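You operate a simulated robot arm through the tools that you are given. There is no shell and no other tool. Be economical: measure what you need, move in short steps, check, and stop when the job is done.

You run a simulated two-armed robot. Do the job below in one go: nothing can be reset, and whatever is moved stays where it is left.

## Task
Pick up the numbered module that says "5" from the panel bench with one hand, pass it to the other hand and put it on the padded board. Set down upright: numbered module.

The check looks at the end state, three seconds after you hand in, the way a careful person would. Anything else that was tipped, shoved, dropped, spilled or broken makes it a failure.

## Robot
Two 7-joint arms with two-finger grippers on one trunk, on a base that drives. Base frame: it is fixed to the floor where the robot stands at the start and does not move with it; the origin is under the middle of the robot, x ahead of it, y to its left, z up; the surface under the hand at the start is at about z = 80. Units: cm, degrees, N and s.
The left shoulder is at the start at [2.4, 20.6, 108.2], the right one opposite. With the tool pointing down near the work surface each hand reaches from about 20 to 76 cm from the robot's upright axis, wherever it stands, measured 20 degrees to its own side. Places, roughly: padded board [190, -40, 80]. Payload 2.2 kg a hand.
The tool frame of a hand sits at the grasp point between the pads (the TCP): z along the fingers, y along the line on which they close. The tips reach 1.9 cm beyond it. The gripper opens to 11.6 cm. The gripper's body begins 7 cm behind the TCP.
Orientation is that of the tool frame in the base frame, as [roll, pitch, yaw] about the fixed x, y, z axes, in that order (R = Rz(yaw) Ry(pitch) Rx(roll)). With the fingers straight down and closing along the base's y, the tool's x points along the base's -x, its y along +y and its z along -z.

## Interface
- The arms move only by the tool play_rows. It takes "left_steps", "right_steps" or both (then of equal length, played together; a hand with none holds still); each is one flat list of numbers, 7 for each row, row after row: the shift along the base's x, y, z in m, then the turn, a rotation vector about the base's x, y, z in degrees, then the gripper command, from -1 (fully open) to 1 (shut), values between in proportion. In form: [tx, ty, tz, wx, wy, wz, gripper, tx, ty, tz, wx, wy, wz, gripper, ...]. A call has 1 to 20 rows; each row shifts and turns the commanded pose from where the row before left it. Each row takes 0.2 s and may step no farther than 5 cm and 8.6 degrees from the row before; otherwise, or with a gripper value out of range, the whole call is refused. Where a pose cannot be reached the arm comes as near as it can. A force on the tool above 40 N (or 10 N above the force at the start of the call, whichever is more), or a blocked arm, ends the call early, and 0.2 s more pass. The fingers move at their own pace and stop on an object; they squeeze with about 25 N. The grip force told is the motor's: it shows also when the fingers shut on nothing. Time passes only in rows, and 0.2 s behind the last, so rows that do not move let the fingers close. It gives the time, the measured TCP pose, the force on the tool (base axes), the opening and the grip force at its end, in the units of the frame above (readings bear some noise), with the torque about the TCP (base axes, N m) and any sound that the robot's microphone picked up, and new pictures: "show" is both (left out), scene, wrist or none (wrist: the cameras of the hands that moved).
- Cameras (640 x 400 px; columns grow to the right, rows downward): "scene" is now at [11.41, -5, 127.31]; the picture's right is [-0.45, -0.89, -0.01], its down [-0.49, 0.25, -0.84] and it looks along [0.75, -0.37, -0.55] (base axes); focal length 268 px, centre (320, 200). "left" rides on the left gripper at [6.9, 1.5, -9.7] in its tool frame; the picture's right is [-0.21, 0.98, 0.00], its down [-0.76, -0.17, -0.63] and it looks along [-0.62, -0.13, 0.77] (tool axes); focal length 251 px, centre (320, 200). "right" rides on the right gripper at [6.9, -1.5, -9.7] in its tool frame; the picture's right is [0.21, 0.98, 0.00], its down [-0.76, 0.17, -0.63] and it looks along [-0.62, 0.14, 0.77] (tool axes); focal length 251 px, centre (320, 200). There is no depth. A picture from a camera that has moved, and an enlarged one, comes with that camera's place and axes in the base frame and with its lens. The place of the scene camera against the robot may be out by one fixed shift of up to 2.5 cm in any direction.
- move_column(by): slides the trunk up (or, below 0, down) by that many cm; the arms and the scene camera ride with it, the base frame stays. It gives what a move gives, with no picture.
- steer(legs): drives the robot by 1 to 6 legs, each [ahead, left, turn to the left] in cm, cm and degrees, along the robot's own axes; the way and the turn of a leg run together, so that a leg with both is an arc; at most 150 cm and 180 degrees a leg. The arms and the cameras ride along, it lands a little off, and it stops where it bumps. It gives what a move gives, and a new picture of the scene camera.
- pan_tilt(pan, tilt): turns the head with the scene camera to pan (to the left, within 80 degrees either way) and tilt (down, from -29 to 69), counted from straight ahead of the robot. It gives what a move gives, and a new picture of the scene camera.
- enlarge(camera, box): a new picture of the part [left, top, right, bottom] of that camera's present view, enlarged. The clock stands still meanwhile.
- job_done(): hands the job in; it is judged then, once.

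Go step by step. Nothing tells you exact positions but the pictures and the camera data: compare them with the known pose of the tool, close in by small moves and look again before you grip or let go. The budget is 120 turns and 260 pictures, counting those below and the enlarged ones. Unless the task says otherwise, let go and move clear before handing in.

The tools are called after "Call:" as name(argument=value, ...) on one line, values as JSON. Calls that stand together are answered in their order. play_rows: Moves the arms, as the interface text tells. Its arguments: {"type":"object","properties":{"left_steps":{"type":"array","items":{"type":"number"}},"right_steps":{"type":"array","items":{"type":"number"}},"show":{"type":"string","enum":["both","scene","wrist","none"]}},"required":[]} The other tools are called the same way: move_column (by) slides the trunk up or down; steer (legs) drives the base; pan_tilt (pan, tilt) turns the head that bears the scene camera; enlarge (camera, box) takes an enlarged picture of a part of a camera's view; job_done () hands the job in.

At the start:

```text
time_s: 0.0
left_tool_pos: [47.47, -0.95, 101.42]
left_orientation: [179.6, 0.0, 179.9]
left_ft_force: [0.3, -0.1, 0.1]
left_wrist_torque: [0.05, 0.01, 0.01]
left_width: 11.58
left_finger_force: 0.1
right_tool_pos: [39.66, -40.78, 98.38]
right_orientation: [179.7, 0.0, 180.0]
right_ft_force: [-0.4, -0.4, 0.0]
right_wrist_torque: [-0.05, -0.04, 0.01]
right_width: 11.6
right_finger_force: 0.1
trunk travel left (down, up): [-22.5, 26.5]
robot x, y, heading: [-0.02, 0.08, 0.2]
head pan, tilt: [-26.6, 32.7]
```

scene: 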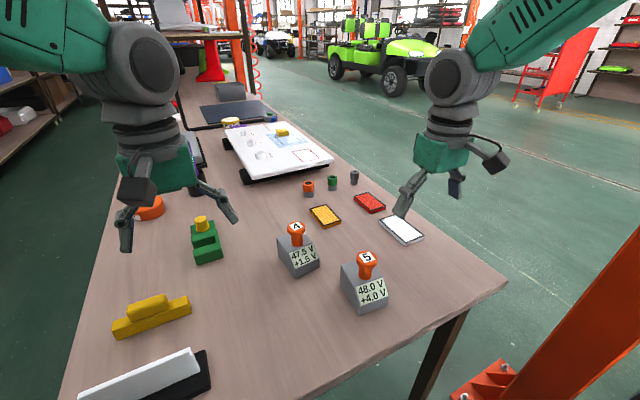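
right: 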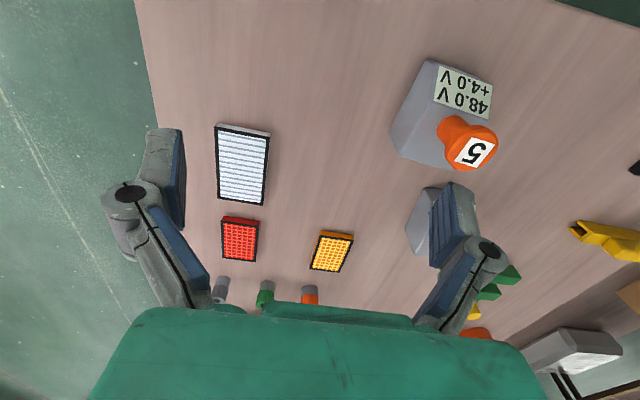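
left: 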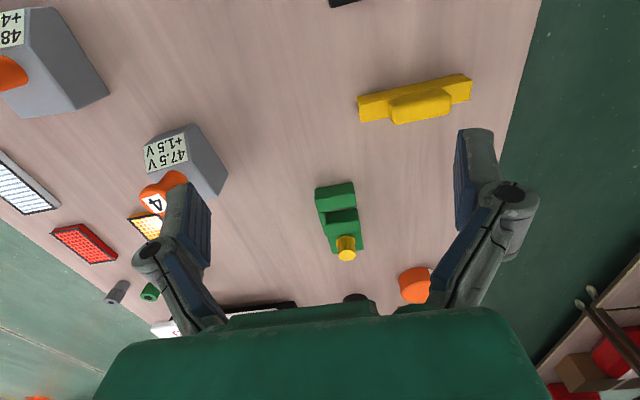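

The module "5" stands near (39.5, -28), with its orange knob top at about z = 90. The padded board is the dark mat far along the bench. I'll look closer at the module and at the floor around the bench before planning.

Call:
enlarge(camera="scene", box=[250, 180, 450, 330])

Call:
enlarge(camera="right", box=[370, 40, 530, 200])

Call:
pan_tilt(pan=-75, tilt=35)

Call:
pan_tilt(pan=-30, tilt=10)

Call:
pan_tilt(pan=50, tilt=30)

```text
2.67 times, centred on (350, 255) of scene
camera zoom: at [11.41, -5.0, 127.31], right [-0.45, -0.89, -0.01], down [-0.49, 0.25, -0.84], along [0.75, -0.37, -0.55], focal length 716 px, centre (240, 53)
```

zoom: 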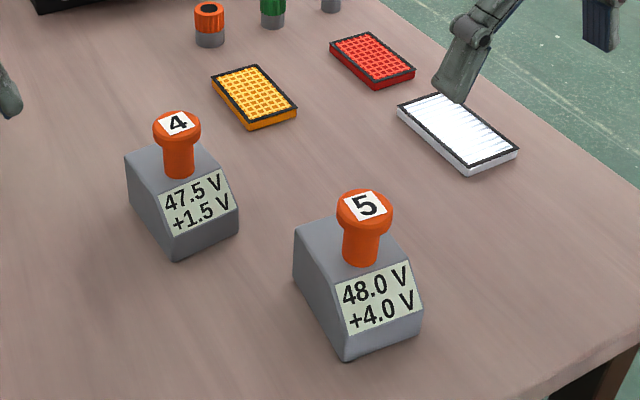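

```text
2.50 times, centred on (450, 120) of right
camera zoom: at [32.76, -42.39, 108.14], right [-0.21, 0.98, 0.01], down [0.76, 0.16, 0.63], along [0.62, 0.14, -0.77], focal length 629 px, centre (-5, 400)
```

zoom: 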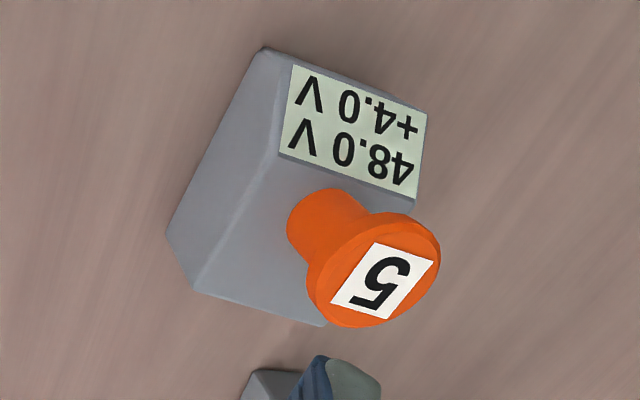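

```text
time_s: 1.2
left_tool_pos: [47.18, 0.23, 101.55]
left_orientation: [-179.8, 0.1, 180.0]
left_ft_force: [-0.4, 0.0, 0.5]
left_wrist_torque: [0.0, 0.04, 0.0]
left_width: 11.6
left_finger_force: 0.1
right_tool_pos: [39.38, -39.68, 99.03]
right_orientation: [-179.7, 0.2, -180.0]
right_ft_force: [0.5, -0.3, 0.9]
right_wrist_torque: [-0.04, -0.01, 0.02]
right_width: 11.57
right_finger_force: 0.0
trunk travel left (down, up): [-22.5, 26.5]
robot x, y, heading: [-0.22, -0.25, 0.1]
head pan, tilt: [-75.0, 35.0]
camera scene: at [5.71, -8.44, 127.02], right [-0.97, -0.26, 0.0], down [-0.15, 0.55, -0.82], along [0.21, -0.79, -0.57], focal length 268 px, centre (320, 200)
```

scene: 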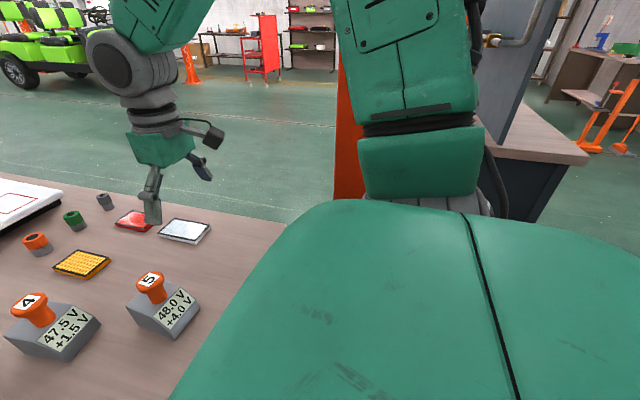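

```text
time_s: 2.3
left_tool_pos: [47.08, -0.32, 101.55]
left_orientation: [180.0, 0.2, 179.8]
left_ft_force: [-0.8, 1.2, -0.5]
left_wrist_torque: [-0.02, 0.01, -0.01]
left_width: 11.59
left_finger_force: 0.1
right_tool_pos: [39.4, -40.08, 98.89]
right_orientation: [-179.8, 0.1, 179.9]
right_ft_force: [0.7, 0.1, 0.4]
right_wrist_torque: [-0.02, 0.03, 0.02]
right_width: 11.59
right_finger_force: 0.1
trunk travel left (down, up): [-22.5, 26.5]
robot x, y, heading: [-0.37, -0.04, -0.1]
head pan, tilt: [-30.0, 10.0]
camera scene: at [11.49, -4.81, 131.0], right [-0.5, -0.87, 0.0], down [-0.15, 0.09, -0.98], along [0.85, -0.49, -0.18], focal length 268 px, centre (320, 200)
```

scene: 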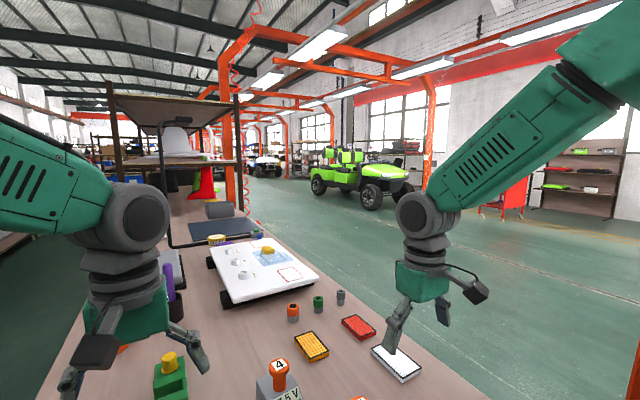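

```text
time_s: 3.8
left_tool_pos: [47.12, -0.24, 101.52]
left_orientation: [-179.8, 0.1, 179.8]
left_ft_force: [-0.2, 0.1, 0.3]
left_wrist_torque: [-0.02, -0.01, -0.04]
left_width: 11.6
left_finger_force: 0.1
right_tool_pos: [39.5, -40.04, 98.76]
right_orientation: [-180.0, 0.1, -180.0]
right_ft_force: [0.0, 0.3, 0.2]
right_wrist_torque: [0.03, 0.0, 0.0]
right_width: 11.6
right_finger_force: 0.1
trunk travel left (down, up): [-22.5, 26.5]
robot x, y, heading: [-0.06, 0.08, -0.1]
head pan, tilt: [50.0, 30.0]
camera scene: at [9.25, 6.65, 127.8], right [0.77, -0.64, 0.0], down [-0.32, -0.38, -0.87], along [0.56, 0.66, -0.5], focal length 268 px, centre (320, 200)
```

scene: 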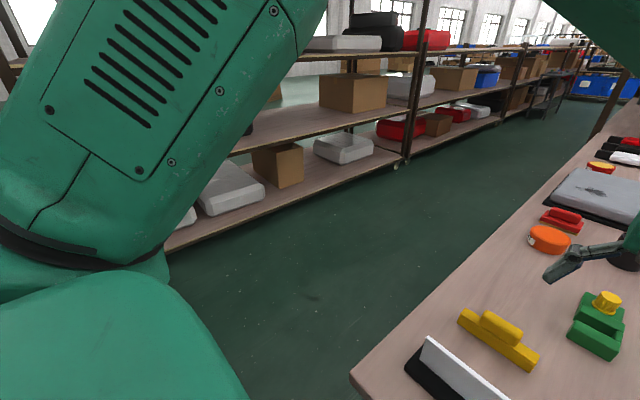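

The module body measures about 6 × 8 cm, centred near (39.5, -28.9), yaw about -6°, with a mushroom knob on top. My plan is for the right hand to grip the body from the front, tilted 45°, leaving the knob free for the left hand. I'll bring the right hand to a tilted pre-grasp pose first.

Call:
pan_tilt(pan=-35, tilt=45)

Call:
play_rows(right_steps=[-0.0175, 0.0203, -0.003, 0, -7.5, 0, -1, -0.0175, 0.0203, -0.003, 0, -7.5, 0, -1, -0.0175, 0.0203, -0.005, 0, -7.5, 0, -1, -0.0175, 0.0203, -0.005, 0, -7.5, 0, -1, -0.0175, 0.0203, -0.008, 0, -7.5, 0, -1, -0.0175, 0.0203, -0.01, 0, -7.5, 0, -1, 0, 0, 0, 0, 0, -6.4, -1, 0, 0, 0, 0, 0, 0, -1])

```text
time_s: 5.4
left_tool_pos: [47.19, -0.25, 101.48]
left_orientation: [179.9, 0.0, 179.9]
left_ft_force: [0.6, 0.9, 0.1]
left_wrist_torque: [0.0, -0.02, -0.01]
left_width: 11.6
left_finger_force: 0.0
right_tool_pos: [39.4, -40.0, 98.85]
right_orientation: [-179.8, 0.1, -180.0]
right_ft_force: [0.1, -0.3, 0.9]
right_wrist_torque: [-0.03, 0.02, -0.03]
right_width: 11.61
right_finger_force: 0.1
trunk travel left (down, up): [-22.5, 26.5]
robot x, y, heading: [-0.05, -0.03, 0.0]
head pan, tilt: [-35.0, 45.0]
camera scene: at [10.09, -4.97, 125.51], right [-0.57, -0.82, 0.0], down [-0.58, 0.41, -0.7], along [0.58, -0.4, -0.71], focal length 268 px, centre (320, 200)
```

scene: 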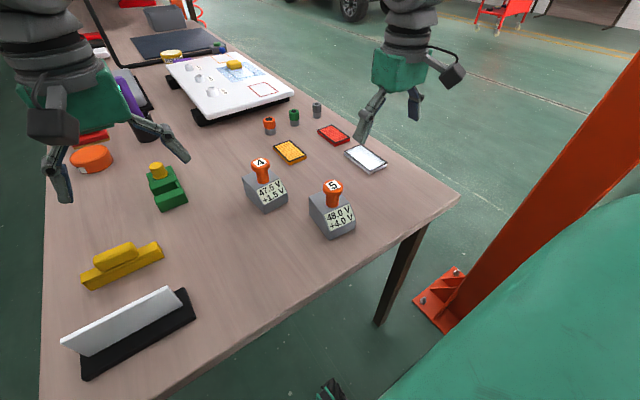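

```text
time_s: 7.2
left_tool_pos: [47.24, -0.47, 101.59]
left_orientation: [-180.0, 0.1, 179.9]
left_ft_force: [-1.0, -0.1, 0.5]
left_wrist_torque: [0.06, 0.0, 0.0]
left_width: 11.59
left_finger_force: 0.0
right_tool_pos: [43.82, -29.82, 99.66]
right_orientation: [178.9, 45.0, 172.4]
right_ft_force: [0.3, -0.9, 0.3]
right_wrist_torque: [-0.01, 0.05, 0.04]
right_width: 11.56
right_finger_force: 0.1
right hand out of reach, approached as far as the arm can: row 3, 4, 5, 6
trunk travel left (down, up): [-22.5, 26.5]
robot x, y, heading: [0.13, -0.22, -0.2]
head pan, tilt: [-35.0, 45.0]
camera scene: at [11.71, -2.14, 126.21], right [-0.22, -0.98, 0.0], down [-0.63, 0.14, -0.76], along [0.74, -0.17, -0.65], focal length 268 px, centre (320, 200)
camera right: at [32.08, -29.92, 101.63], right [-0.04, 0.99, -0.14], down [0.1, 0.14, 0.98], along [0.99, 0.02, -0.11], focal length 251 px, centre (320, 200)
```

scene: 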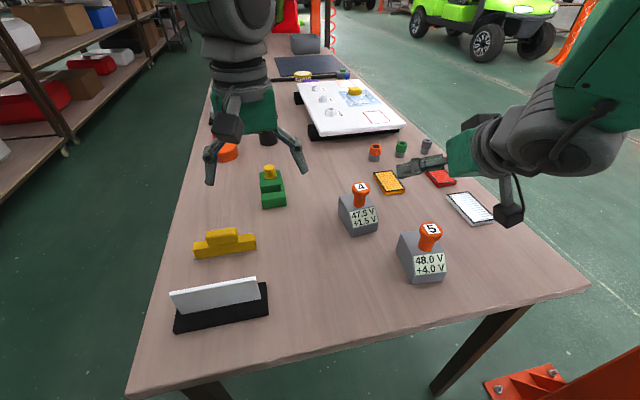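
right: 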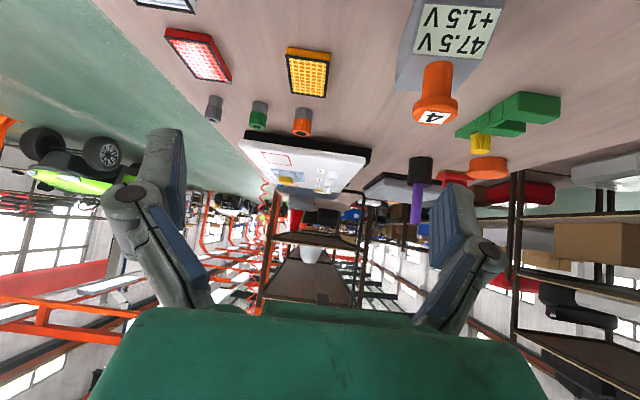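

The 45° pose is too close to the body for the arm. Backing the base up 15 cm also puts the hand at the pre-grasp point.

Call:
steer(legs=[[-15, 0, 0]])

Call:
enlarge(camera="right", box=[0, 0, 640, 400])

```text
time_s: 8.6
left_tool_pos: [32.39, 0.16, 101.59]
left_orientation: [-179.7, 0.2, -179.8]
left_ft_force: [0.7, 0.7, 0.5]
left_wrist_torque: [-0.03, -0.04, 0.01]
left_width: 11.6
left_finger_force: 0.1
right_tool_pos: [29.12, -29.29, 99.72]
right_orientation: [179.4, 45.0, 173.0]
right_ft_force: [-0.5, 0.3, 0.6]
right_wrist_torque: [0.0, 0.02, 0.03]
right_width: 11.61
right_finger_force: 0.0
trunk travel left (down, up): [-22.5, 26.5]
robot x, y, heading: [-14.65, -0.31, 0.3]
head pan, tilt: [-35.0, 45.0]
camera scene: at [-2.99, -1.58, 126.15], right [-0.2, -0.98, 0.0], down [-0.64, 0.13, -0.76], along [0.74, -0.16, -0.65], focal length 268 px, centre (320, 200)
```

scene: 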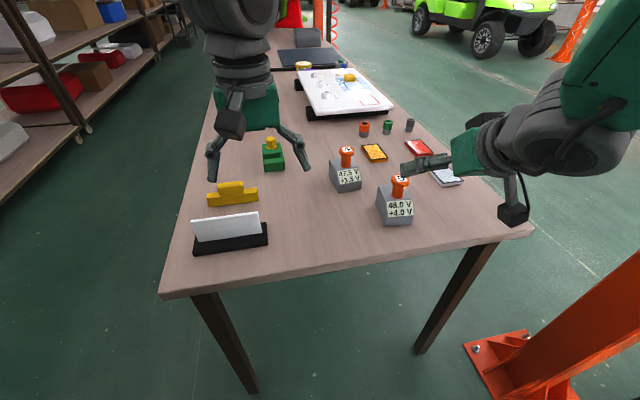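

```text
1.00 times, centred on (320, 200) of right (not enlarged: the box is as wide or as high as the picture)
camera zoom: at [17.43, -29.48, 101.66], right [-0.04, 0.99, -0.14], down [0.11, 0.15, 0.98], along [0.99, 0.02, -0.11], focal length 251 px, centre (320, 200)
```

zoom: 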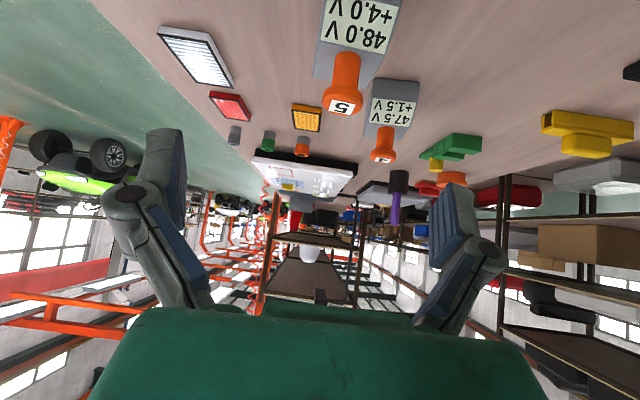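

The knob measures (39.5, -28.3, 90) from the wrist camera too, which confirms the estimate. I'm lowering onto the approach line, then moving partway in.

Call:
play_rows(right_steps=[0.002, 0.008, -0.032, 0, 0, 0, -1, 0.002, 0.008, -0.032, 0, 0, 0, -1, 0.02, -0.0022, -0.02, 0, 0, 0, -1, 0.02, -0.0022, -0.02, 0, 0, 0, -1, 0, 0, 0, 0, 0, 0, -1])

```text
time_s: 9.8
left_tool_pos: [32.16, -0.06, 101.76]
left_orientation: [180.0, 0.4, -179.8]
left_ft_force: [-0.1, 0.5, 0.2]
left_wrist_torque: [-0.04, 0.0, 0.04]
left_width: 11.62
left_finger_force: 0.1
right_tool_pos: [34.44, -29.12, 91.0]
right_orientation: [174.3, 45.7, 167.7]
right_ft_force: [-1.0, 0.5, 1.0]
right_wrist_torque: [0.0, -0.04, 0.01]
right_width: 11.6
right_finger_force: 0.1
right hand out of reach, approached as far as the arm can: row 1, 4
trunk travel left (down, up): [-22.5, 26.5]
robot x, y, heading: [-14.94, -0.22, 0.3]
head pan, tilt: [-35.0, 45.0]
camera scene: at [-3.95, -2.2, 124.79], right [-0.28, -0.96, 0.0], down [-0.74, 0.21, -0.64], along [0.61, -0.17, -0.77], focal length 268 px, centre (320, 200)
camera right: at [22.49, -29.12, 92.7], right [-0.01, 1.0, -0.09], down [0.09, 0.09, 0.99], along [1.0, 0.0, -0.09], focal length 251 px, centre (320, 200)
```

scene: 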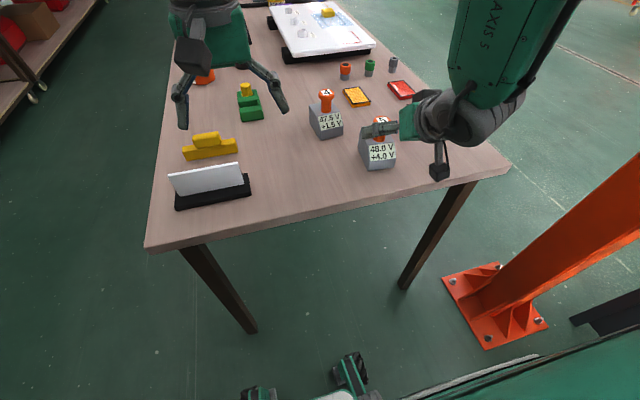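
right: 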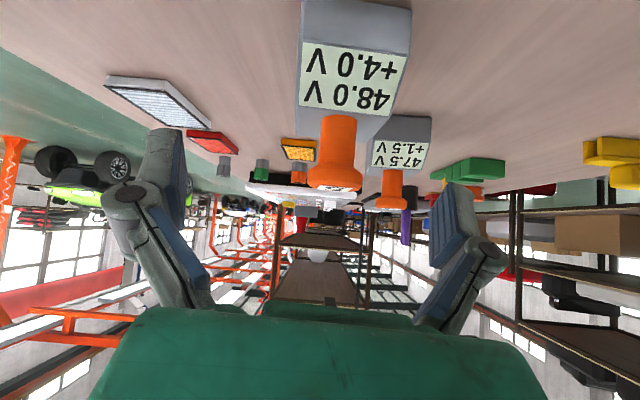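

The arm is still cramped and the orientation drifted a few degrees. I'll back up another 15 cm, then correct the orientation and check.

Call:
steer(legs=[[-15, 0, 0]])

Call:
play_rows(right_steps=[0.03, 0, 0, 0, 0, 0, -1, 0.03, 0, 0, 0, 0, 0, -1, 0.03, 0, 0, 0, 0, 0, -1, 0, 0, 0, 0, 0, 0, -1])

```text
time_s: 11.1
left_tool_pos: [17.68, 0.01, 101.63]
left_orientation: [-179.9, 0.4, -179.9]
left_ft_force: [-1.0, 0.6, 0.1]
left_wrist_torque: [0.01, -0.05, -0.01]
left_width: 11.62
left_finger_force: 0.0
right_tool_pos: [19.68, -29.4, 90.7]
right_orientation: [174.6, 45.1, 167.7]
right_ft_force: [-0.8, 0.7, 0.1]
right_wrist_torque: [0.0, -0.01, -0.01]
right_width: 11.59
right_finger_force: 0.1
trunk travel left (down, up): [-22.5, 26.5]
robot x, y, heading: [-29.03, 0.06, 0.2]
head pan, tilt: [-35.0, 45.0]
camera scene: at [-18.34, -2.25, 124.83], right [-0.28, -0.96, 0.0], down [-0.74, 0.21, -0.64], along [0.61, -0.18, -0.77], focal length 268 px, centre (320, 200)
```

scene: 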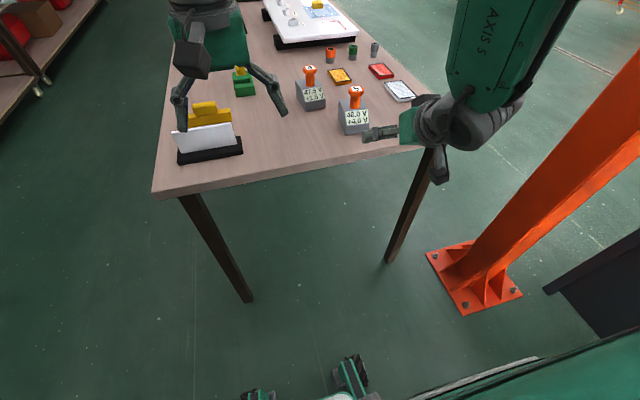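

```text
time_s: 12.1
left_tool_pos: [17.44, -0.13, 101.89]
left_orientation: [-179.9, 0.4, -179.9]
left_ft_force: [-0.7, -0.4, -0.1]
left_wrist_torque: [0.01, -0.01, 0.01]
left_width: 11.6
left_finger_force: 0.0
right_tool_pos: [28.32, -30.94, 91.12]
right_orientation: [169.7, 45.0, 161.6]
right_ft_force: [-0.8, 0.0, -0.1]
right_wrist_torque: [0.03, -0.01, 0.02]
right_width: 11.6
right_finger_force: 0.1
trunk travel left (down, up): [-22.5, 26.5]
robot x, y, heading: [-29.07, -0.21, 0.2]
head pan, tilt: [-35.0, 45.0]
camera scene: at [-19.04, -4.78, 125.51], right [-0.57, -0.82, 0.0], down [-0.58, 0.4, -0.7], along [0.58, -0.4, -0.71], focal length 268 px, centre (320, 200)
camera right: at [16.5, -30.41, 92.81], right [0.04, 1.0, -0.03], down [0.09, 0.02, 1.0], along [1.0, -0.04, -0.08], focal length 251 px, centre (320, 200)
```

scene: 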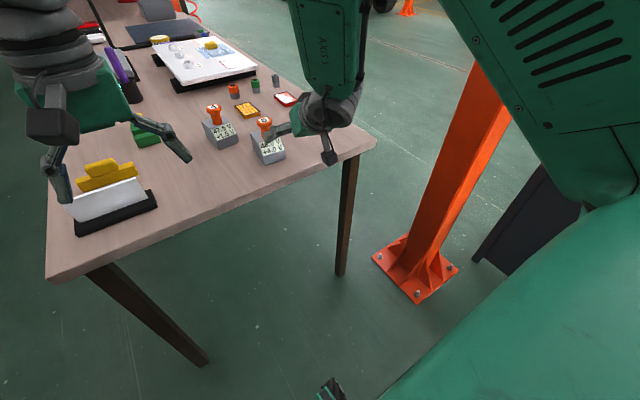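
right: 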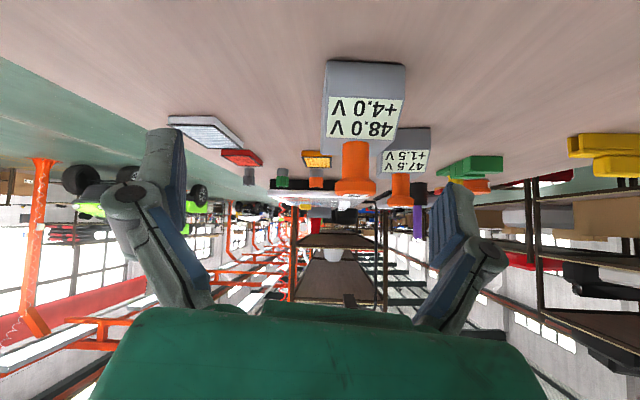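

The hand has room now, but its roll is off by about 8° about the finger axis. I'll correct that and line up sideways.

Call:
play_rows(right_steps=[0.013, 0.015, 0.004, -3, 0.2, 2.9, -1, 0.013, 0.015, 0.004, -3, 0.2, 2.9, -1, 0, 0, 0, 0, 0, 0, -1, 0, 0, 0, 0, 0, 0, -1], show="wrist")

```text
time_s: 13.1
left_tool_pos: [17.44, 0.02, 101.8]
left_orientation: [-179.9, 0.5, -179.7]
left_ft_force: [0.0, -0.2, -0.7]
left_wrist_torque: [-0.04, 0.01, 0.03]
left_width: 11.61
left_finger_force: 0.0
right_tool_pos: [30.98, -28.29, 90.85]
right_orientation: [178.8, 44.7, 173.7]
right_ft_force: [-0.4, 0.1, 0.1]
right_wrist_torque: [-0.01, 0.02, 0.02]
right_width: 11.59
right_finger_force: 0.0
trunk travel left (down, up): [-22.5, 26.5]
robot x, y, heading: [-29.3, -0.17, 0.1]
head pan, tilt: [-35.0, 45.0]
camera right: at [19.05, -28.83, 92.91], right [-0.06, 0.99, -0.14], down [0.11, 0.14, 0.98], along [0.99, 0.04, -0.11], focal length 251 px, centre (320, 200)
```

right: 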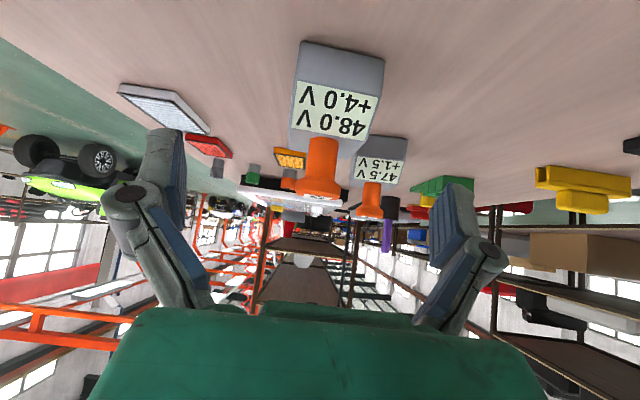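

Orientation is right now. Target TCP on the body is (39.4, -28.3, 83.3), so I'm moving straight in.

Call:
play_rows(right_steps=[0.021, 0, -0.0188, 0, 0, 0, -1, 0.021, 0, -0.0188, 0, 0, 0, -1, 0.021, 0, -0.0188, 0, 0, 0, -1, 0.021, 0, -0.0188, 0, 0, 0, -1, 0, 0, 0, 0, 0, 0, -1])

```text
time_s: 14.3
left_tool_pos: [17.35, 0.03, 101.82]
left_orientation: [-180.0, 0.5, -179.8]
left_ft_force: [-0.6, -0.7, 0.5]
left_wrist_torque: [0.01, 0.0, 0.01]
left_width: 11.6
left_finger_force: 0.0
right_tool_pos: [39.47, -26.87, 83.92]
right_orientation: [-177.3, 45.6, 178.8]
right_ft_force: [-0.3, 0.3, -0.1]
right_wrist_torque: [-0.01, -0.02, -0.01]
right_width: 11.58
right_finger_force: 0.1
trunk travel left (down, up): [-22.5, 26.5]
robot x, y, heading: [-28.94, 0.08, -0.2]
head pan, tilt: [-35.0, 45.0]
camera scene: at [-19.02, -4.74, 125.52], right [-0.57, -0.82, 0.0], down [-0.58, 0.4, -0.7], along [0.58, -0.4, -0.71], focal length 268 px, centre (320, 200)
camera right: at [27.73, -27.7, 85.81], right [-0.1, 0.98, -0.19], down [0.09, 0.19, 0.98], along [0.99, 0.08, -0.1], focal length 251 px, centre (320, 200)
```

scene: 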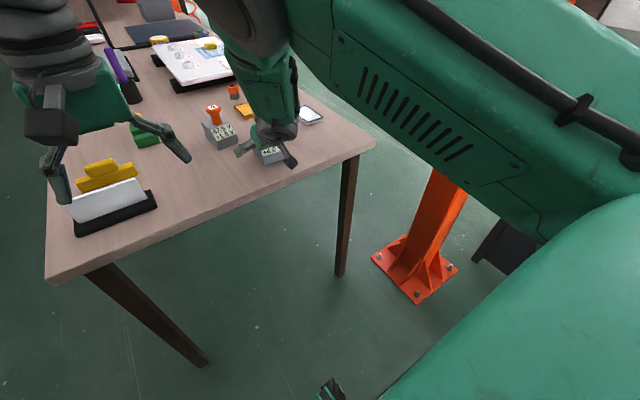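
right: 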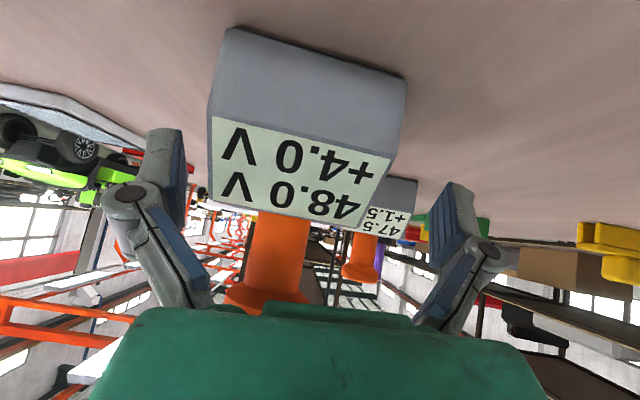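

The hand ended 1.4 cm too far left and rolled about 3.5°. I'll correct both before closing.

Call:
play_rows(right_steps=[0, -0.007, -0.002, 1.25, 0, -1.22, -1, 0, -0.007, -0.003, 1.25, 0, -1.22, -1, 0, 0, 0, 0, 0, 0, -1], show="wrist")

```text
time_s: 15.1
left_tool_pos: [17.32, -0.09, 101.8]
left_orientation: [-179.9, 0.5, -179.7]
left_ft_force: [0.4, 0.0, 0.1]
left_wrist_torque: [0.05, -0.01, 0.02]
left_width: 11.59
left_finger_force: 0.0
right_tool_pos: [39.4, -28.07, 83.3]
right_orientation: [179.3, 45.3, 174.0]
right_ft_force: [0.1, 0.0, 0.2]
right_wrist_torque: [0.02, -0.02, 0.03]
right_width: 11.59
right_finger_force: 0.2
trunk travel left (down, up): [-22.5, 26.5]
robot x, y, heading: [-29.3, -0.04, 0.4]
head pan, tilt: [-35.0, 45.0]
camera right: at [27.59, -28.57, 85.22], right [-0.06, 0.99, -0.14], down [0.1, 0.15, 0.98], along [0.99, 0.04, -0.1], focal length 251 px, centre (320, 200)
```

right: 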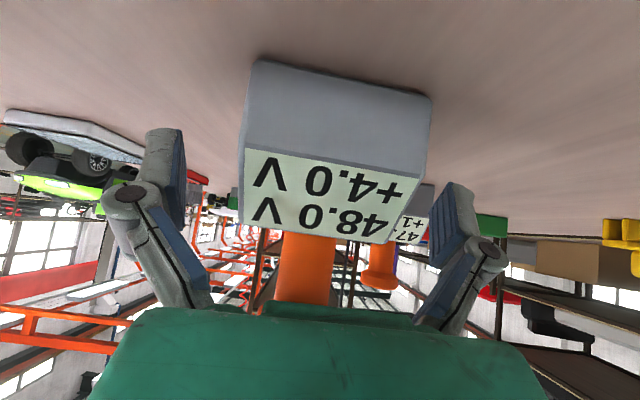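

Aligned with the body now. Closing the fingers.

Call:
play_rows(right_steps=[0, 0, 0, 0, 0, 0, 0, 0, 0, 0, 0, 0, 0, 0.3, 0, 0, 0, 0, 0, 0, 1, 0, 0, 0, 0, 0, 0, 1, 0, 0, 0, 0, 0, 0, 1], show="wrist")

```text
time_s: 16.3
left_tool_pos: [17.33, -0.12, 101.95]
left_orientation: [-180.0, 0.6, -179.9]
left_ft_force: [-0.9, 0.0, 0.4]
left_wrist_torque: [-0.03, -0.02, 0.01]
left_width: 11.58
left_finger_force: 0.1
right_tool_pos: [39.35, -28.05, 83.28]
right_orientation: [179.2, 45.3, 174.1]
right_ft_force: [-1.2, -3.7, -0.4]
right_wrist_torque: [-0.23, 0.12, -0.04]
right_width: 6.28
right_finger_force: 24.8
trunk travel left (down, up): [-22.5, 26.5]
robot x, y, heading: [-29.33, -0.21, 0.3]
head pan, tilt: [-35.0, 45.0]
camera right: at [27.59, -28.6, 85.21], right [-0.06, 0.99, -0.14], down [0.1, 0.15, 0.98], along [0.99, 0.04, -0.1], focal length 251 px, centre (320, 200)
```

right: 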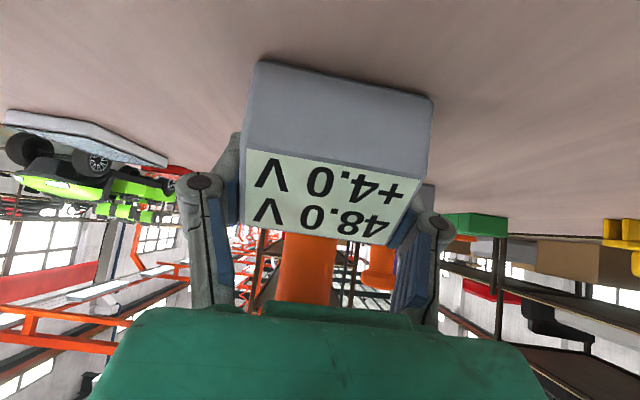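

Gripped at a width of 6.3 cm. Lifting straight up.

Call:
play_rows(right_steps=[0, 0, 0.01, 0, 0, 0, 1, 0, 0, 0.02, 0, 0, 0, 1, 0, 0, 0.03, 0, 0, 0, 1, 0, 0, 0.03, 0, 0, 0, 1, 0, 0, 0.03, 0, 0, 0, 1, 0, 0, 0.03, 0, 0, 0, 1, 0, 0, 0, 0, 0, 0, 1])

```text
time_s: 17.9
left_tool_pos: [17.63, 0.0, 101.8]
left_orientation: [-179.8, 0.5, -179.8]
left_ft_force: [0.2, -0.3, -0.3]
left_wrist_torque: [-0.04, -0.01, -0.01]
left_width: 11.59
left_finger_force: 0.2
right_tool_pos: [39.81, -27.65, 98.41]
right_orientation: [179.6, 45.4, 174.8]
right_ft_force: [0.9, -0.1, -6.9]
right_wrist_torque: [-0.01, 0.02, -0.01]
right_width: 6.29
right_finger_force: 25.2
trunk travel left (down, up): [-22.5, 26.5]
robot x, y, heading: [-29.4, 0.19, 0.5]
head pan, tilt: [-35.0, 45.0]
camera scene: at [-18.73, -4.74, 125.47], right [-0.57, -0.82, 0.0], down [-0.59, 0.4, -0.7], along [0.58, -0.4, -0.71], focal length 268 px, centre (320, 200)
camera right: at [27.98, -28.28, 100.33], right [-0.07, 0.99, -0.15], down [0.1, 0.15, 0.98], along [0.99, 0.05, -0.11], focal length 251 px, centre (320, 200)
```

scene: 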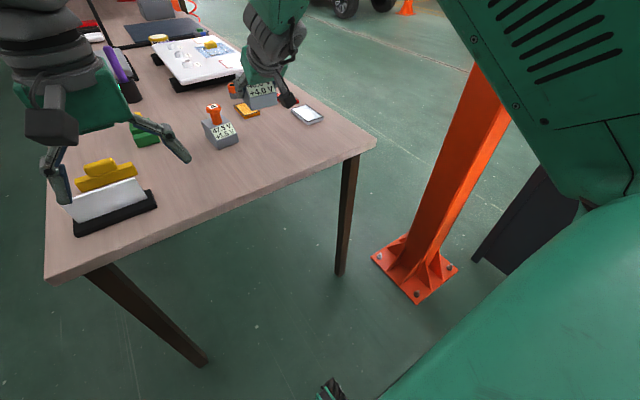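
right: 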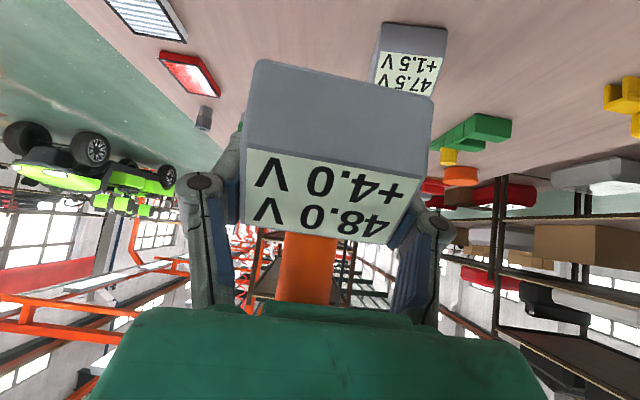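

The module is held (about 0.7 kg) and lifted. Next I'll raise the left hand out of the way with its fingers part-closed, then bring the module to the middle, tilting the right hand further so the knob leans toward the robot.

Call:
play_rows(left_steps=[0.0193, 0.0167, 0.037, 0, 0, 0, -0.2, 0.0193, 0.0167, 0.037, 0, 0, 0, -0.2, 0.0193, 0.0167, 0.037, 0, 0, 0, -0.2, 0.0193, 0.0167, 0.037, 0, 0, 0, -0.2, 0.0193, 0.0167, 0.037, 0, 0, 0, -0.2, 0.0193, 0.0167, 0.037, 0, 0, 0, -0.2, 0, 0, 0, 0, 0, 0, -0.2], show="none")

Call:
play_rows(right_steps=[-0.0147, 0.0362, 0.0077, 0, -4.2, 0, 1, -0.0147, 0.0362, 0.0077, 0, -4.2, 0, 1, -0.0147, 0.0362, 0.0077, 0, -4.2, 0, 1, -0.0147, 0.0362, 0.0077, 0, -4.2, 0, 1, -0.0147, 0.0362, 0.0077, 0, -4.2, 0, 1, -0.0147, 0.0362, 0.0077, 0, -4.2, 0, 1, 0, 0, 0, 0, 0, 0, 1])

Call:
pan_tilt(pan=0, tilt=28)

Call:
enlarge(camera="left", box=[0, 0, 640, 400])

```text
time_s: 19.5
left_tool_pos: [29.18, 9.97, 124.16]
left_orientation: [179.9, 0.5, -180.0]
left_ft_force: [0.2, 0.1, 0.2]
left_wrist_torque: [0.01, -0.02, -0.02]
left_width: 6.96
left_finger_force: 0.1
right_tool_pos: [39.59, -27.76, 98.59]
right_orientation: [179.5, 45.5, 174.5]
right_ft_force: [-0.2, 0.4, -5.5]
right_wrist_torque: [0.05, 0.02, -0.01]
right_width: 6.28
right_finger_force: 25.0
trunk travel left (down, up): [-22.5, 26.5]
robot x, y, heading: [-29.05, -0.08, 0.4]
head pan, tilt: [-35.0, 45.0]
```

```text
time_s: 21.1
left_tool_pos: [29.37, 10.05, 123.86]
left_orientation: [-179.9, 0.5, -179.8]
left_ft_force: [-1.0, -0.1, 0.5]
left_wrist_torque: [-0.04, -0.01, 0.01]
left_width: 6.96
left_finger_force: 0.0
right_tool_pos: [36.88, -22.56, 113.81]
right_orientation: [167.8, 68.0, 164.9]
right_ft_force: [0.3, -0.3, -5.0]
right_wrist_torque: [0.01, 0.06, 0.02]
right_width: 6.29
right_finger_force: 24.9
right hand out of reach, approached as far as the arm can: row 3, 4, 5, 6
trunk travel left (down, up): [-22.5, 26.5]
robot x, y, heading: [-29.55, -0.09, 0.2]
head pan, tilt: [-35.0, 45.0]
camera scene: at [-18.2, -5.78, 128.99], right [-0.62, -0.79, 0.0], down [-0.3, 0.23, -0.92], along [0.73, -0.57, -0.38], focal length 268 px, centre (320, 200)
camera right: at [25.28, -23.1, 110.88], right [-0.01, 0.99, -0.12], down [-0.3, 0.11, 0.95], along [0.95, 0.05, 0.3], focal length 251 px, centre (320, 200)
```

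scene: 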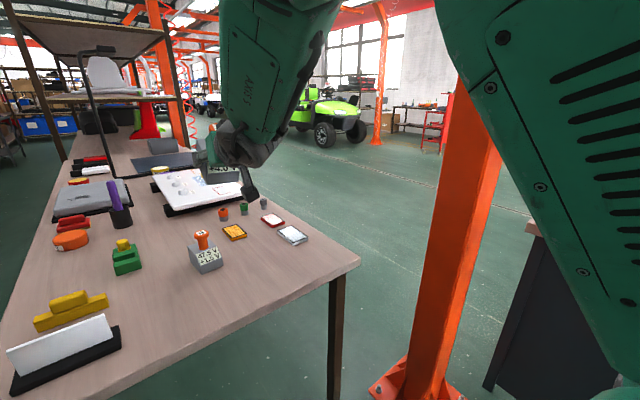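
right: 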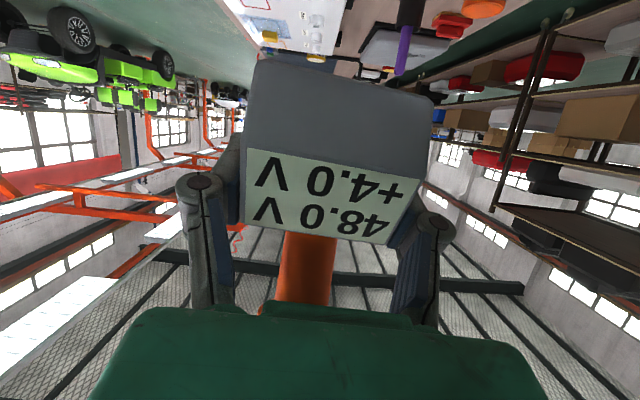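

```text
time_s: 22.1
left_tool_pos: [29.33, 10.06, 124.02]
left_orientation: [-179.9, 0.5, -179.8]
left_ft_force: [-0.1, -0.5, 0.0]
left_wrist_torque: [0.0, 0.0, 0.02]
left_width: 6.95
left_finger_force: 0.0
right_tool_pos: [36.76, -22.34, 114.01]
right_orientation: [167.7, 68.2, 165.0]
right_ft_force: [-0.4, 0.3, -5.9]
right_wrist_torque: [0.0, 0.04, 0.0]
right_width: 6.28
right_finger_force: 25.6
trunk travel left (down, up): [-22.5, 26.5]
robot x, y, heading: [-29.39, -0.62, 0.4]
head pan, tilt: [0.0, 28.0]
camera scene: at [-17.13, -4.13, 129.58], right [-0.43, -0.9, 0.0], down [-0.29, 0.14, -0.95], along [0.85, -0.41, -0.32], focal length 268 px, centre (320, 200)
```

scene: 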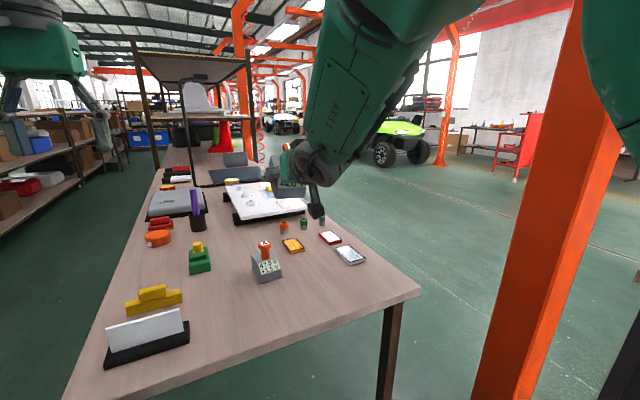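

```text
1.00 times, centred on (320, 200) of left (not enlarged: the box is as wide or as high as the picture)
camera zoom: at [22.36, 11.46, 133.66], right [0.21, 0.98, 0.0], down [0.75, -0.16, 0.64], along [0.62, -0.14, -0.77], focal length 251 px, centre (320, 200)
```

zoom: 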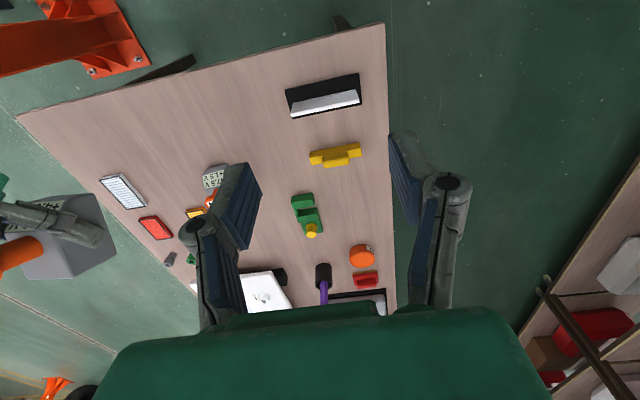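

The module is at (37, -22, 114) and the arm prefers a more natural heading. I'll swing the right hand 25° to the left while moving the module toward the middle and lower.

Call:
play_rows(right_steps=[-0.005, 0.028, -0.016, 0, 0, 5, 1, -0.005, 0.028, -0.016, 0, 0, 5, 1, -0.005, 0.028, -0.016, 0, 0, 5, 1, -0.005, 0.028, -0.016, 0, 0, 5, 1, -0.005, 0.028, -0.016, 0, 0, 5, 1, 0, 0, 0, 0, 0, 0, 1])

Call:
enlarge(camera="left", box=[0, 0, 640, 400])

```text
time_s: 23.5
left_tool_pos: [29.37, 10.11, 124.09]
left_orientation: [-179.9, 0.5, -179.8]
left_ft_force: [-0.4, 0.4, -0.7]
left_wrist_torque: [0.0, 0.02, 0.03]
left_width: 6.97
left_finger_force: 0.0
right_tool_pos: [34.62, -9.09, 108.65]
right_orientation: [166.4, 71.3, -173.1]
right_ft_force: [-0.4, 0.1, -4.5]
right_wrist_torque: [-0.02, 0.01, 0.02]
right_width: 6.32
right_finger_force: 24.8
right hand out of reach, approached as far as the arm can: row 1
trunk travel left (down, up): [-22.5, 26.5]
robot x, y, heading: [-28.86, 0.08, 0.1]
head pan, tilt: [0.0, 28.0]
camera scene: at [-16.43, 0.04, 128.07], right [0.0, -1.0, 0.0], down [-0.47, 0.0, -0.88], along [0.88, 0.0, -0.47], focal length 268 px, centre (320, 200)
camera right: at [24.38, -14.25, 105.06], right [-0.4, 0.91, -0.13], down [-0.38, -0.03, 0.93], along [0.84, 0.42, 0.35], focal length 251 px, centre (320, 200)
```

scene: 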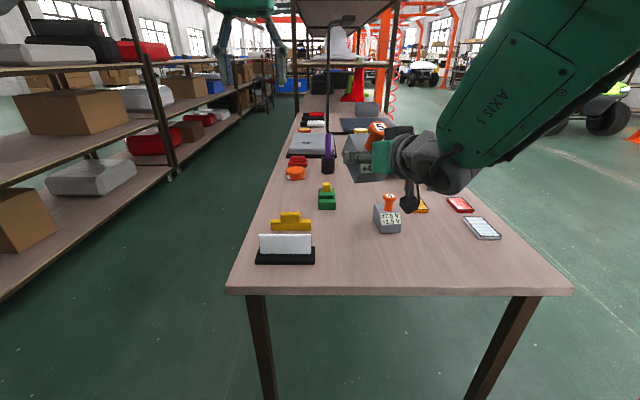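
right: 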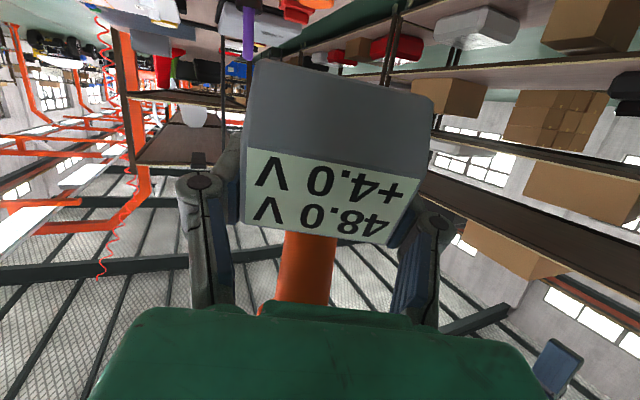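

```text
1.00 times, centred on (320, 200) of left (not enlarged: the box is as wide or as high as the picture)
camera zoom: at [22.34, 11.55, 133.67], right [0.21, 0.98, 0.0], down [0.75, -0.16, 0.64], along [0.62, -0.14, -0.77], focal length 251 px, centre (320, 200)
```

zoom: 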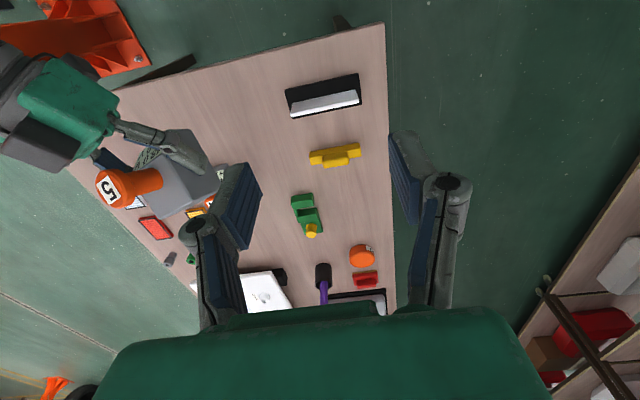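

The knob top is at about (32, -11, 114.6), and the left camera and kinematics agree. I'm moving the left hand above it, yawed 20° to match.

Call:
play_rows(left_steps=[0.006, -0.0416, 0, 0, 0, 4, -0.1, 0.006, -0.0416, 0, 0, 0, 4, -0.1, 0.006, -0.0416, 0, 0, 0, 4, -0.1, 0.006, -0.0416, 0, 0, 0, 4, -0.1, 0.006, -0.0416, 0, 0, 0, 4, -0.1, 0, 0, 0, 0, 0, 0, -0.1])

```text
time_s: 24.9
left_tool_pos: [25.43, -0.35, 121.13]
left_orientation: [-178.8, -0.4, -159.6]
left_ft_force: [-0.5, 0.3, 0.4]
left_wrist_torque: [0.03, -0.03, 0.01]
left_width: 6.39
left_finger_force: 0.1
left hand out of reach, approached as far as the arm can: row 1, 2, 3, 4, 5
right_tool_pos: [34.44, -9.39, 108.63]
right_orientation: [166.4, 71.2, -173.4]
right_ft_force: [-1.1, 0.3, -5.7]
right_wrist_torque: [-0.04, 0.04, 0.02]
right_width: 6.3
right_finger_force: 24.7
trunk travel left (down, up): [-22.5, 26.5]
robot x, y, heading: [-29.31, 0.01, 0.5]
head pan, tilt: [0.0, 28.0]
camera scene: at [-16.68, 0.03, 128.11], right [0.0, -1.0, 0.0], down [-0.47, 0.0, -0.88], along [0.88, 0.0, -0.47], focal length 268 px, centre (320, 200)
camera left: at [18.46, -1.19, 130.82], right [-0.14, 0.99, -0.02], down [0.77, 0.12, 0.63], along [0.63, 0.07, -0.78], focal length 251 px, centre (320, 200)
```

scene: 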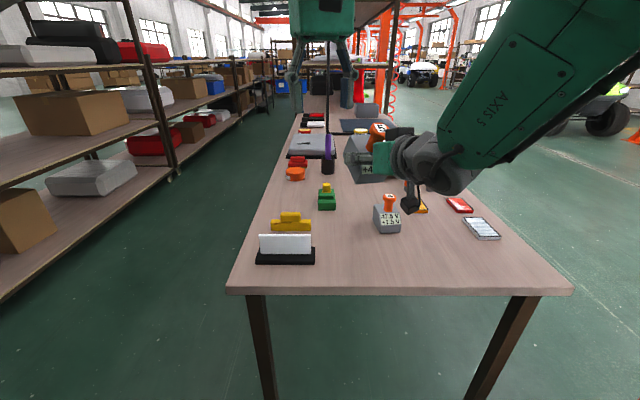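
left: 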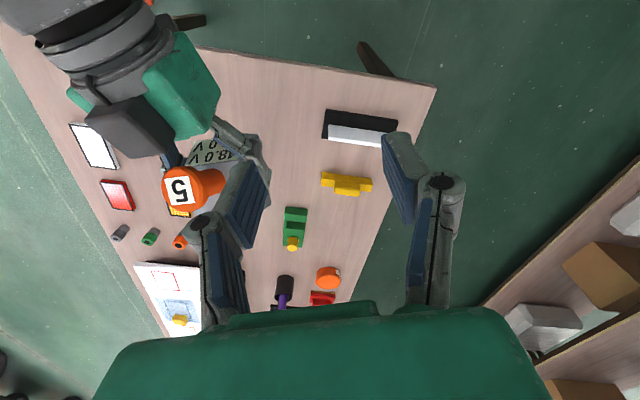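

The left arm can't reach far enough at this height relative to its shoulder. I'll raise the trunk 20 cm, then lower both hands together by the same amount.

Call:
move_column(by=20)

Call:
play_rows(left_steps=[0, 0, -0.03, 0, 0, 0, -0.1, 0, 0, -0.03, 0, 0, 0, -0.1, 0, 0, -0.03, 0, 0, 0, -0.1, 0, 0, -0.03, 0, 0, 0, -0.1, 0, 0, -0.03, 0, 0, 0, -0.1, 0, 0, -0.03, 0, 0, 0, -0.1, 0, 0, 0, 0, 0, 0, -0.1], right_steps=[0, 0, -0.03, 0, 0, 0, 1, 0, 0, -0.03, 0, 0, 0, 1, 0, 0, -0.03, 0, 0, 0, 1, 0, 0, -0.03, 0, 0, 0, 1, 0, 0, -0.03, 0, 0, 0, 1, 0, 0, -0.03, 0, 0, 0, 1, 0, 0, 0, 0, 0, 0, 1])

```text
time_s: 27.1
left_tool_pos: [25.47, -0.46, 141.64]
left_orientation: [-178.5, -0.1, -159.8]
left_ft_force: [-0.2, 0.8, 0.4]
left_wrist_torque: [-0.01, 0.0, 0.0]
left_width: 6.36
left_finger_force: 0.2
right_tool_pos: [34.87, -9.48, 128.23]
right_orientation: [166.0, 70.9, -173.8]
right_ft_force: [0.5, 0.2, -4.6]
right_wrist_torque: [-0.02, 0.02, 0.02]
right_width: 6.3
right_finger_force: 24.6
trunk travel left (down, up): [-42.5, 6.5]
robot x, y, heading: [-29.38, -0.02, 0.2]
head pan, tilt: [0.0, 28.0]
```

```text
time_s: 28.9
left_tool_pos: [25.5, 0.12, 126.09]
left_orientation: [-175.7, 0.4, -158.2]
left_ft_force: [0.2, -0.2, 0.3]
left_wrist_torque: [0.0, -0.01, 0.02]
left_width: 6.4
left_finger_force: 0.0
right_tool_pos: [36.79, -14.59, 112.03]
right_orientation: [166.6, 70.1, -173.7]
right_ft_force: [-0.7, 0.0, -5.7]
right_wrist_torque: [-0.01, 0.04, 0.01]
right_width: 6.28
right_finger_force: 24.7
right hand out of reach, approached as far as the arm can: row 2, 3, 4, 5, 6
trunk travel left (down, up): [-42.5, 6.5]
robot x, y, heading: [-29.39, -0.21, 0.2]
head pan, tilt: [0.0, 28.0]
stopped in row 7 (left hand): the arm was blocked; the commanded pose is now the measured one
camera scene: at [-16.35, -0.06, 148.08], right [0.0, -1.0, 0.0], down [-0.47, 0.0, -0.88], along [0.88, 0.0, -0.47], focal length 268 px, centre (320, 200)
camera right: at [26.36, -19.56, 108.73], right [-0.39, 0.91, -0.12], down [-0.36, -0.02, 0.93], along [0.85, 0.41, 0.33], focal length 251 px, centre (320, 200)
camera left: at [18.32, -0.41, 135.68], right [-0.16, 0.98, -0.07], down [0.74, 0.17, 0.65], along [0.65, 0.05, -0.76], focal length 251 px, centre (320, 200)
```

scene: 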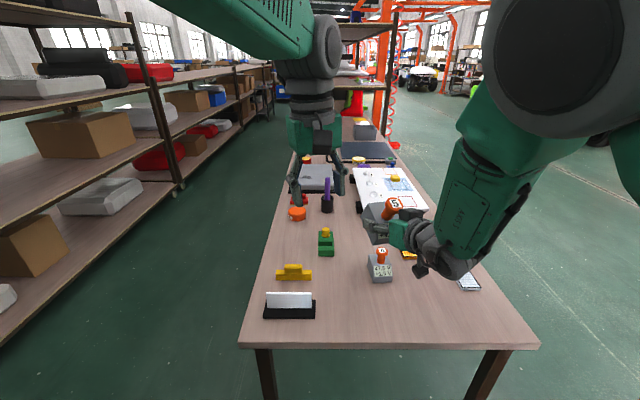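
right: 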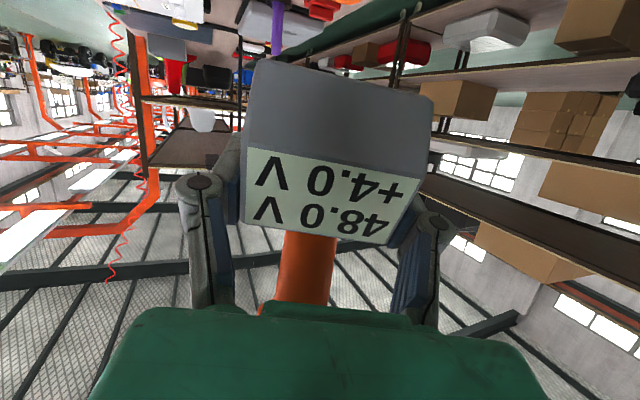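
left: 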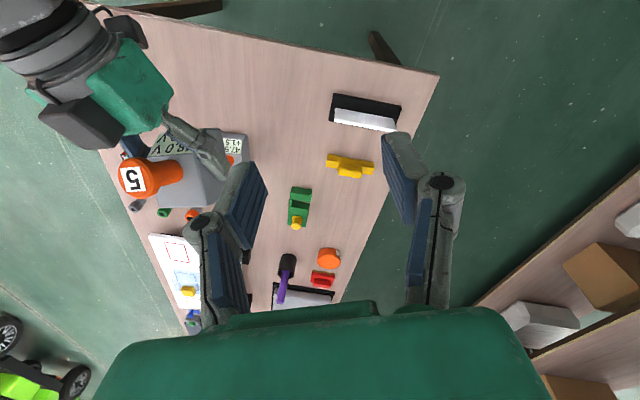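

Those 70° poses run into joint limits. I'll relax the right hand to about a 50° tilt and turn it further left, so the module is nearly upright and the left hand can come straight down.

Call:
play_rows(right_steps=[-0.005, 0.008, -0.01, -1.5, 2.9, 3.3, 1, -0.005, 0.008, -0.01, -1.5, 2.9, 3.3, 1, -0.005, 0.008, -0.01, -1.5, 2.9, 3.3, 1, -0.005, 0.008, -0.01, -1.5, 2.9, 3.3, 1, -0.005, 0.008, -0.01, -1.5, 2.9, 3.3, 1, -0.005, 0.008, -0.01, -1.5, 2.9, 3.3, 1, 0, 0, 0, 0, 0, 0, 1], show="scene")

```text
time_s: 30.5
left_tool_pos: [25.64, 0.11, 126.04]
left_orientation: [-175.7, 0.4, -158.3]
left_ft_force: [-0.5, -0.4, -0.4]
left_wrist_torque: [0.03, 0.0, -0.02]
left_width: 6.39
left_finger_force: 0.1
right_tool_pos: [34.17, -9.99, 106.62]
right_orientation: [171.3, 51.5, -150.1]
right_ft_force: [0.6, 0.5, -5.3]
right_wrist_torque: [-0.01, 0.01, 0.02]
right_width: 6.31
right_finger_force: 24.7
trunk travel left (down, up): [-42.5, 6.5]
robot x, y, heading: [-29.39, -0.05, 0.1]
head pan, tilt: [0.0, 28.0]
camera scene: at [-16.28, -0.06, 148.06], right [0.0, -1.0, 0.0], down [-0.47, 0.0, -0.88], along [0.88, 0.0, -0.47], focal length 268 px, centre (320, 200)
```

scene: 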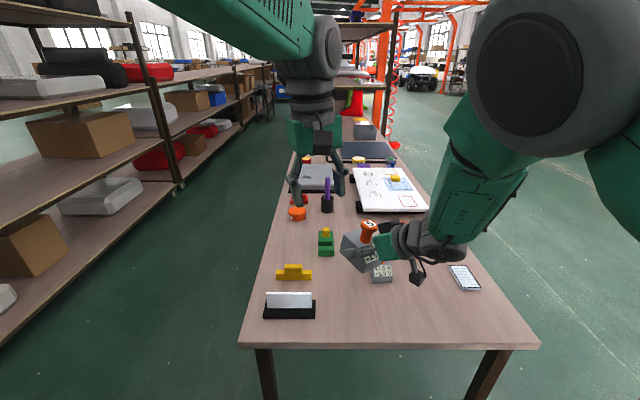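

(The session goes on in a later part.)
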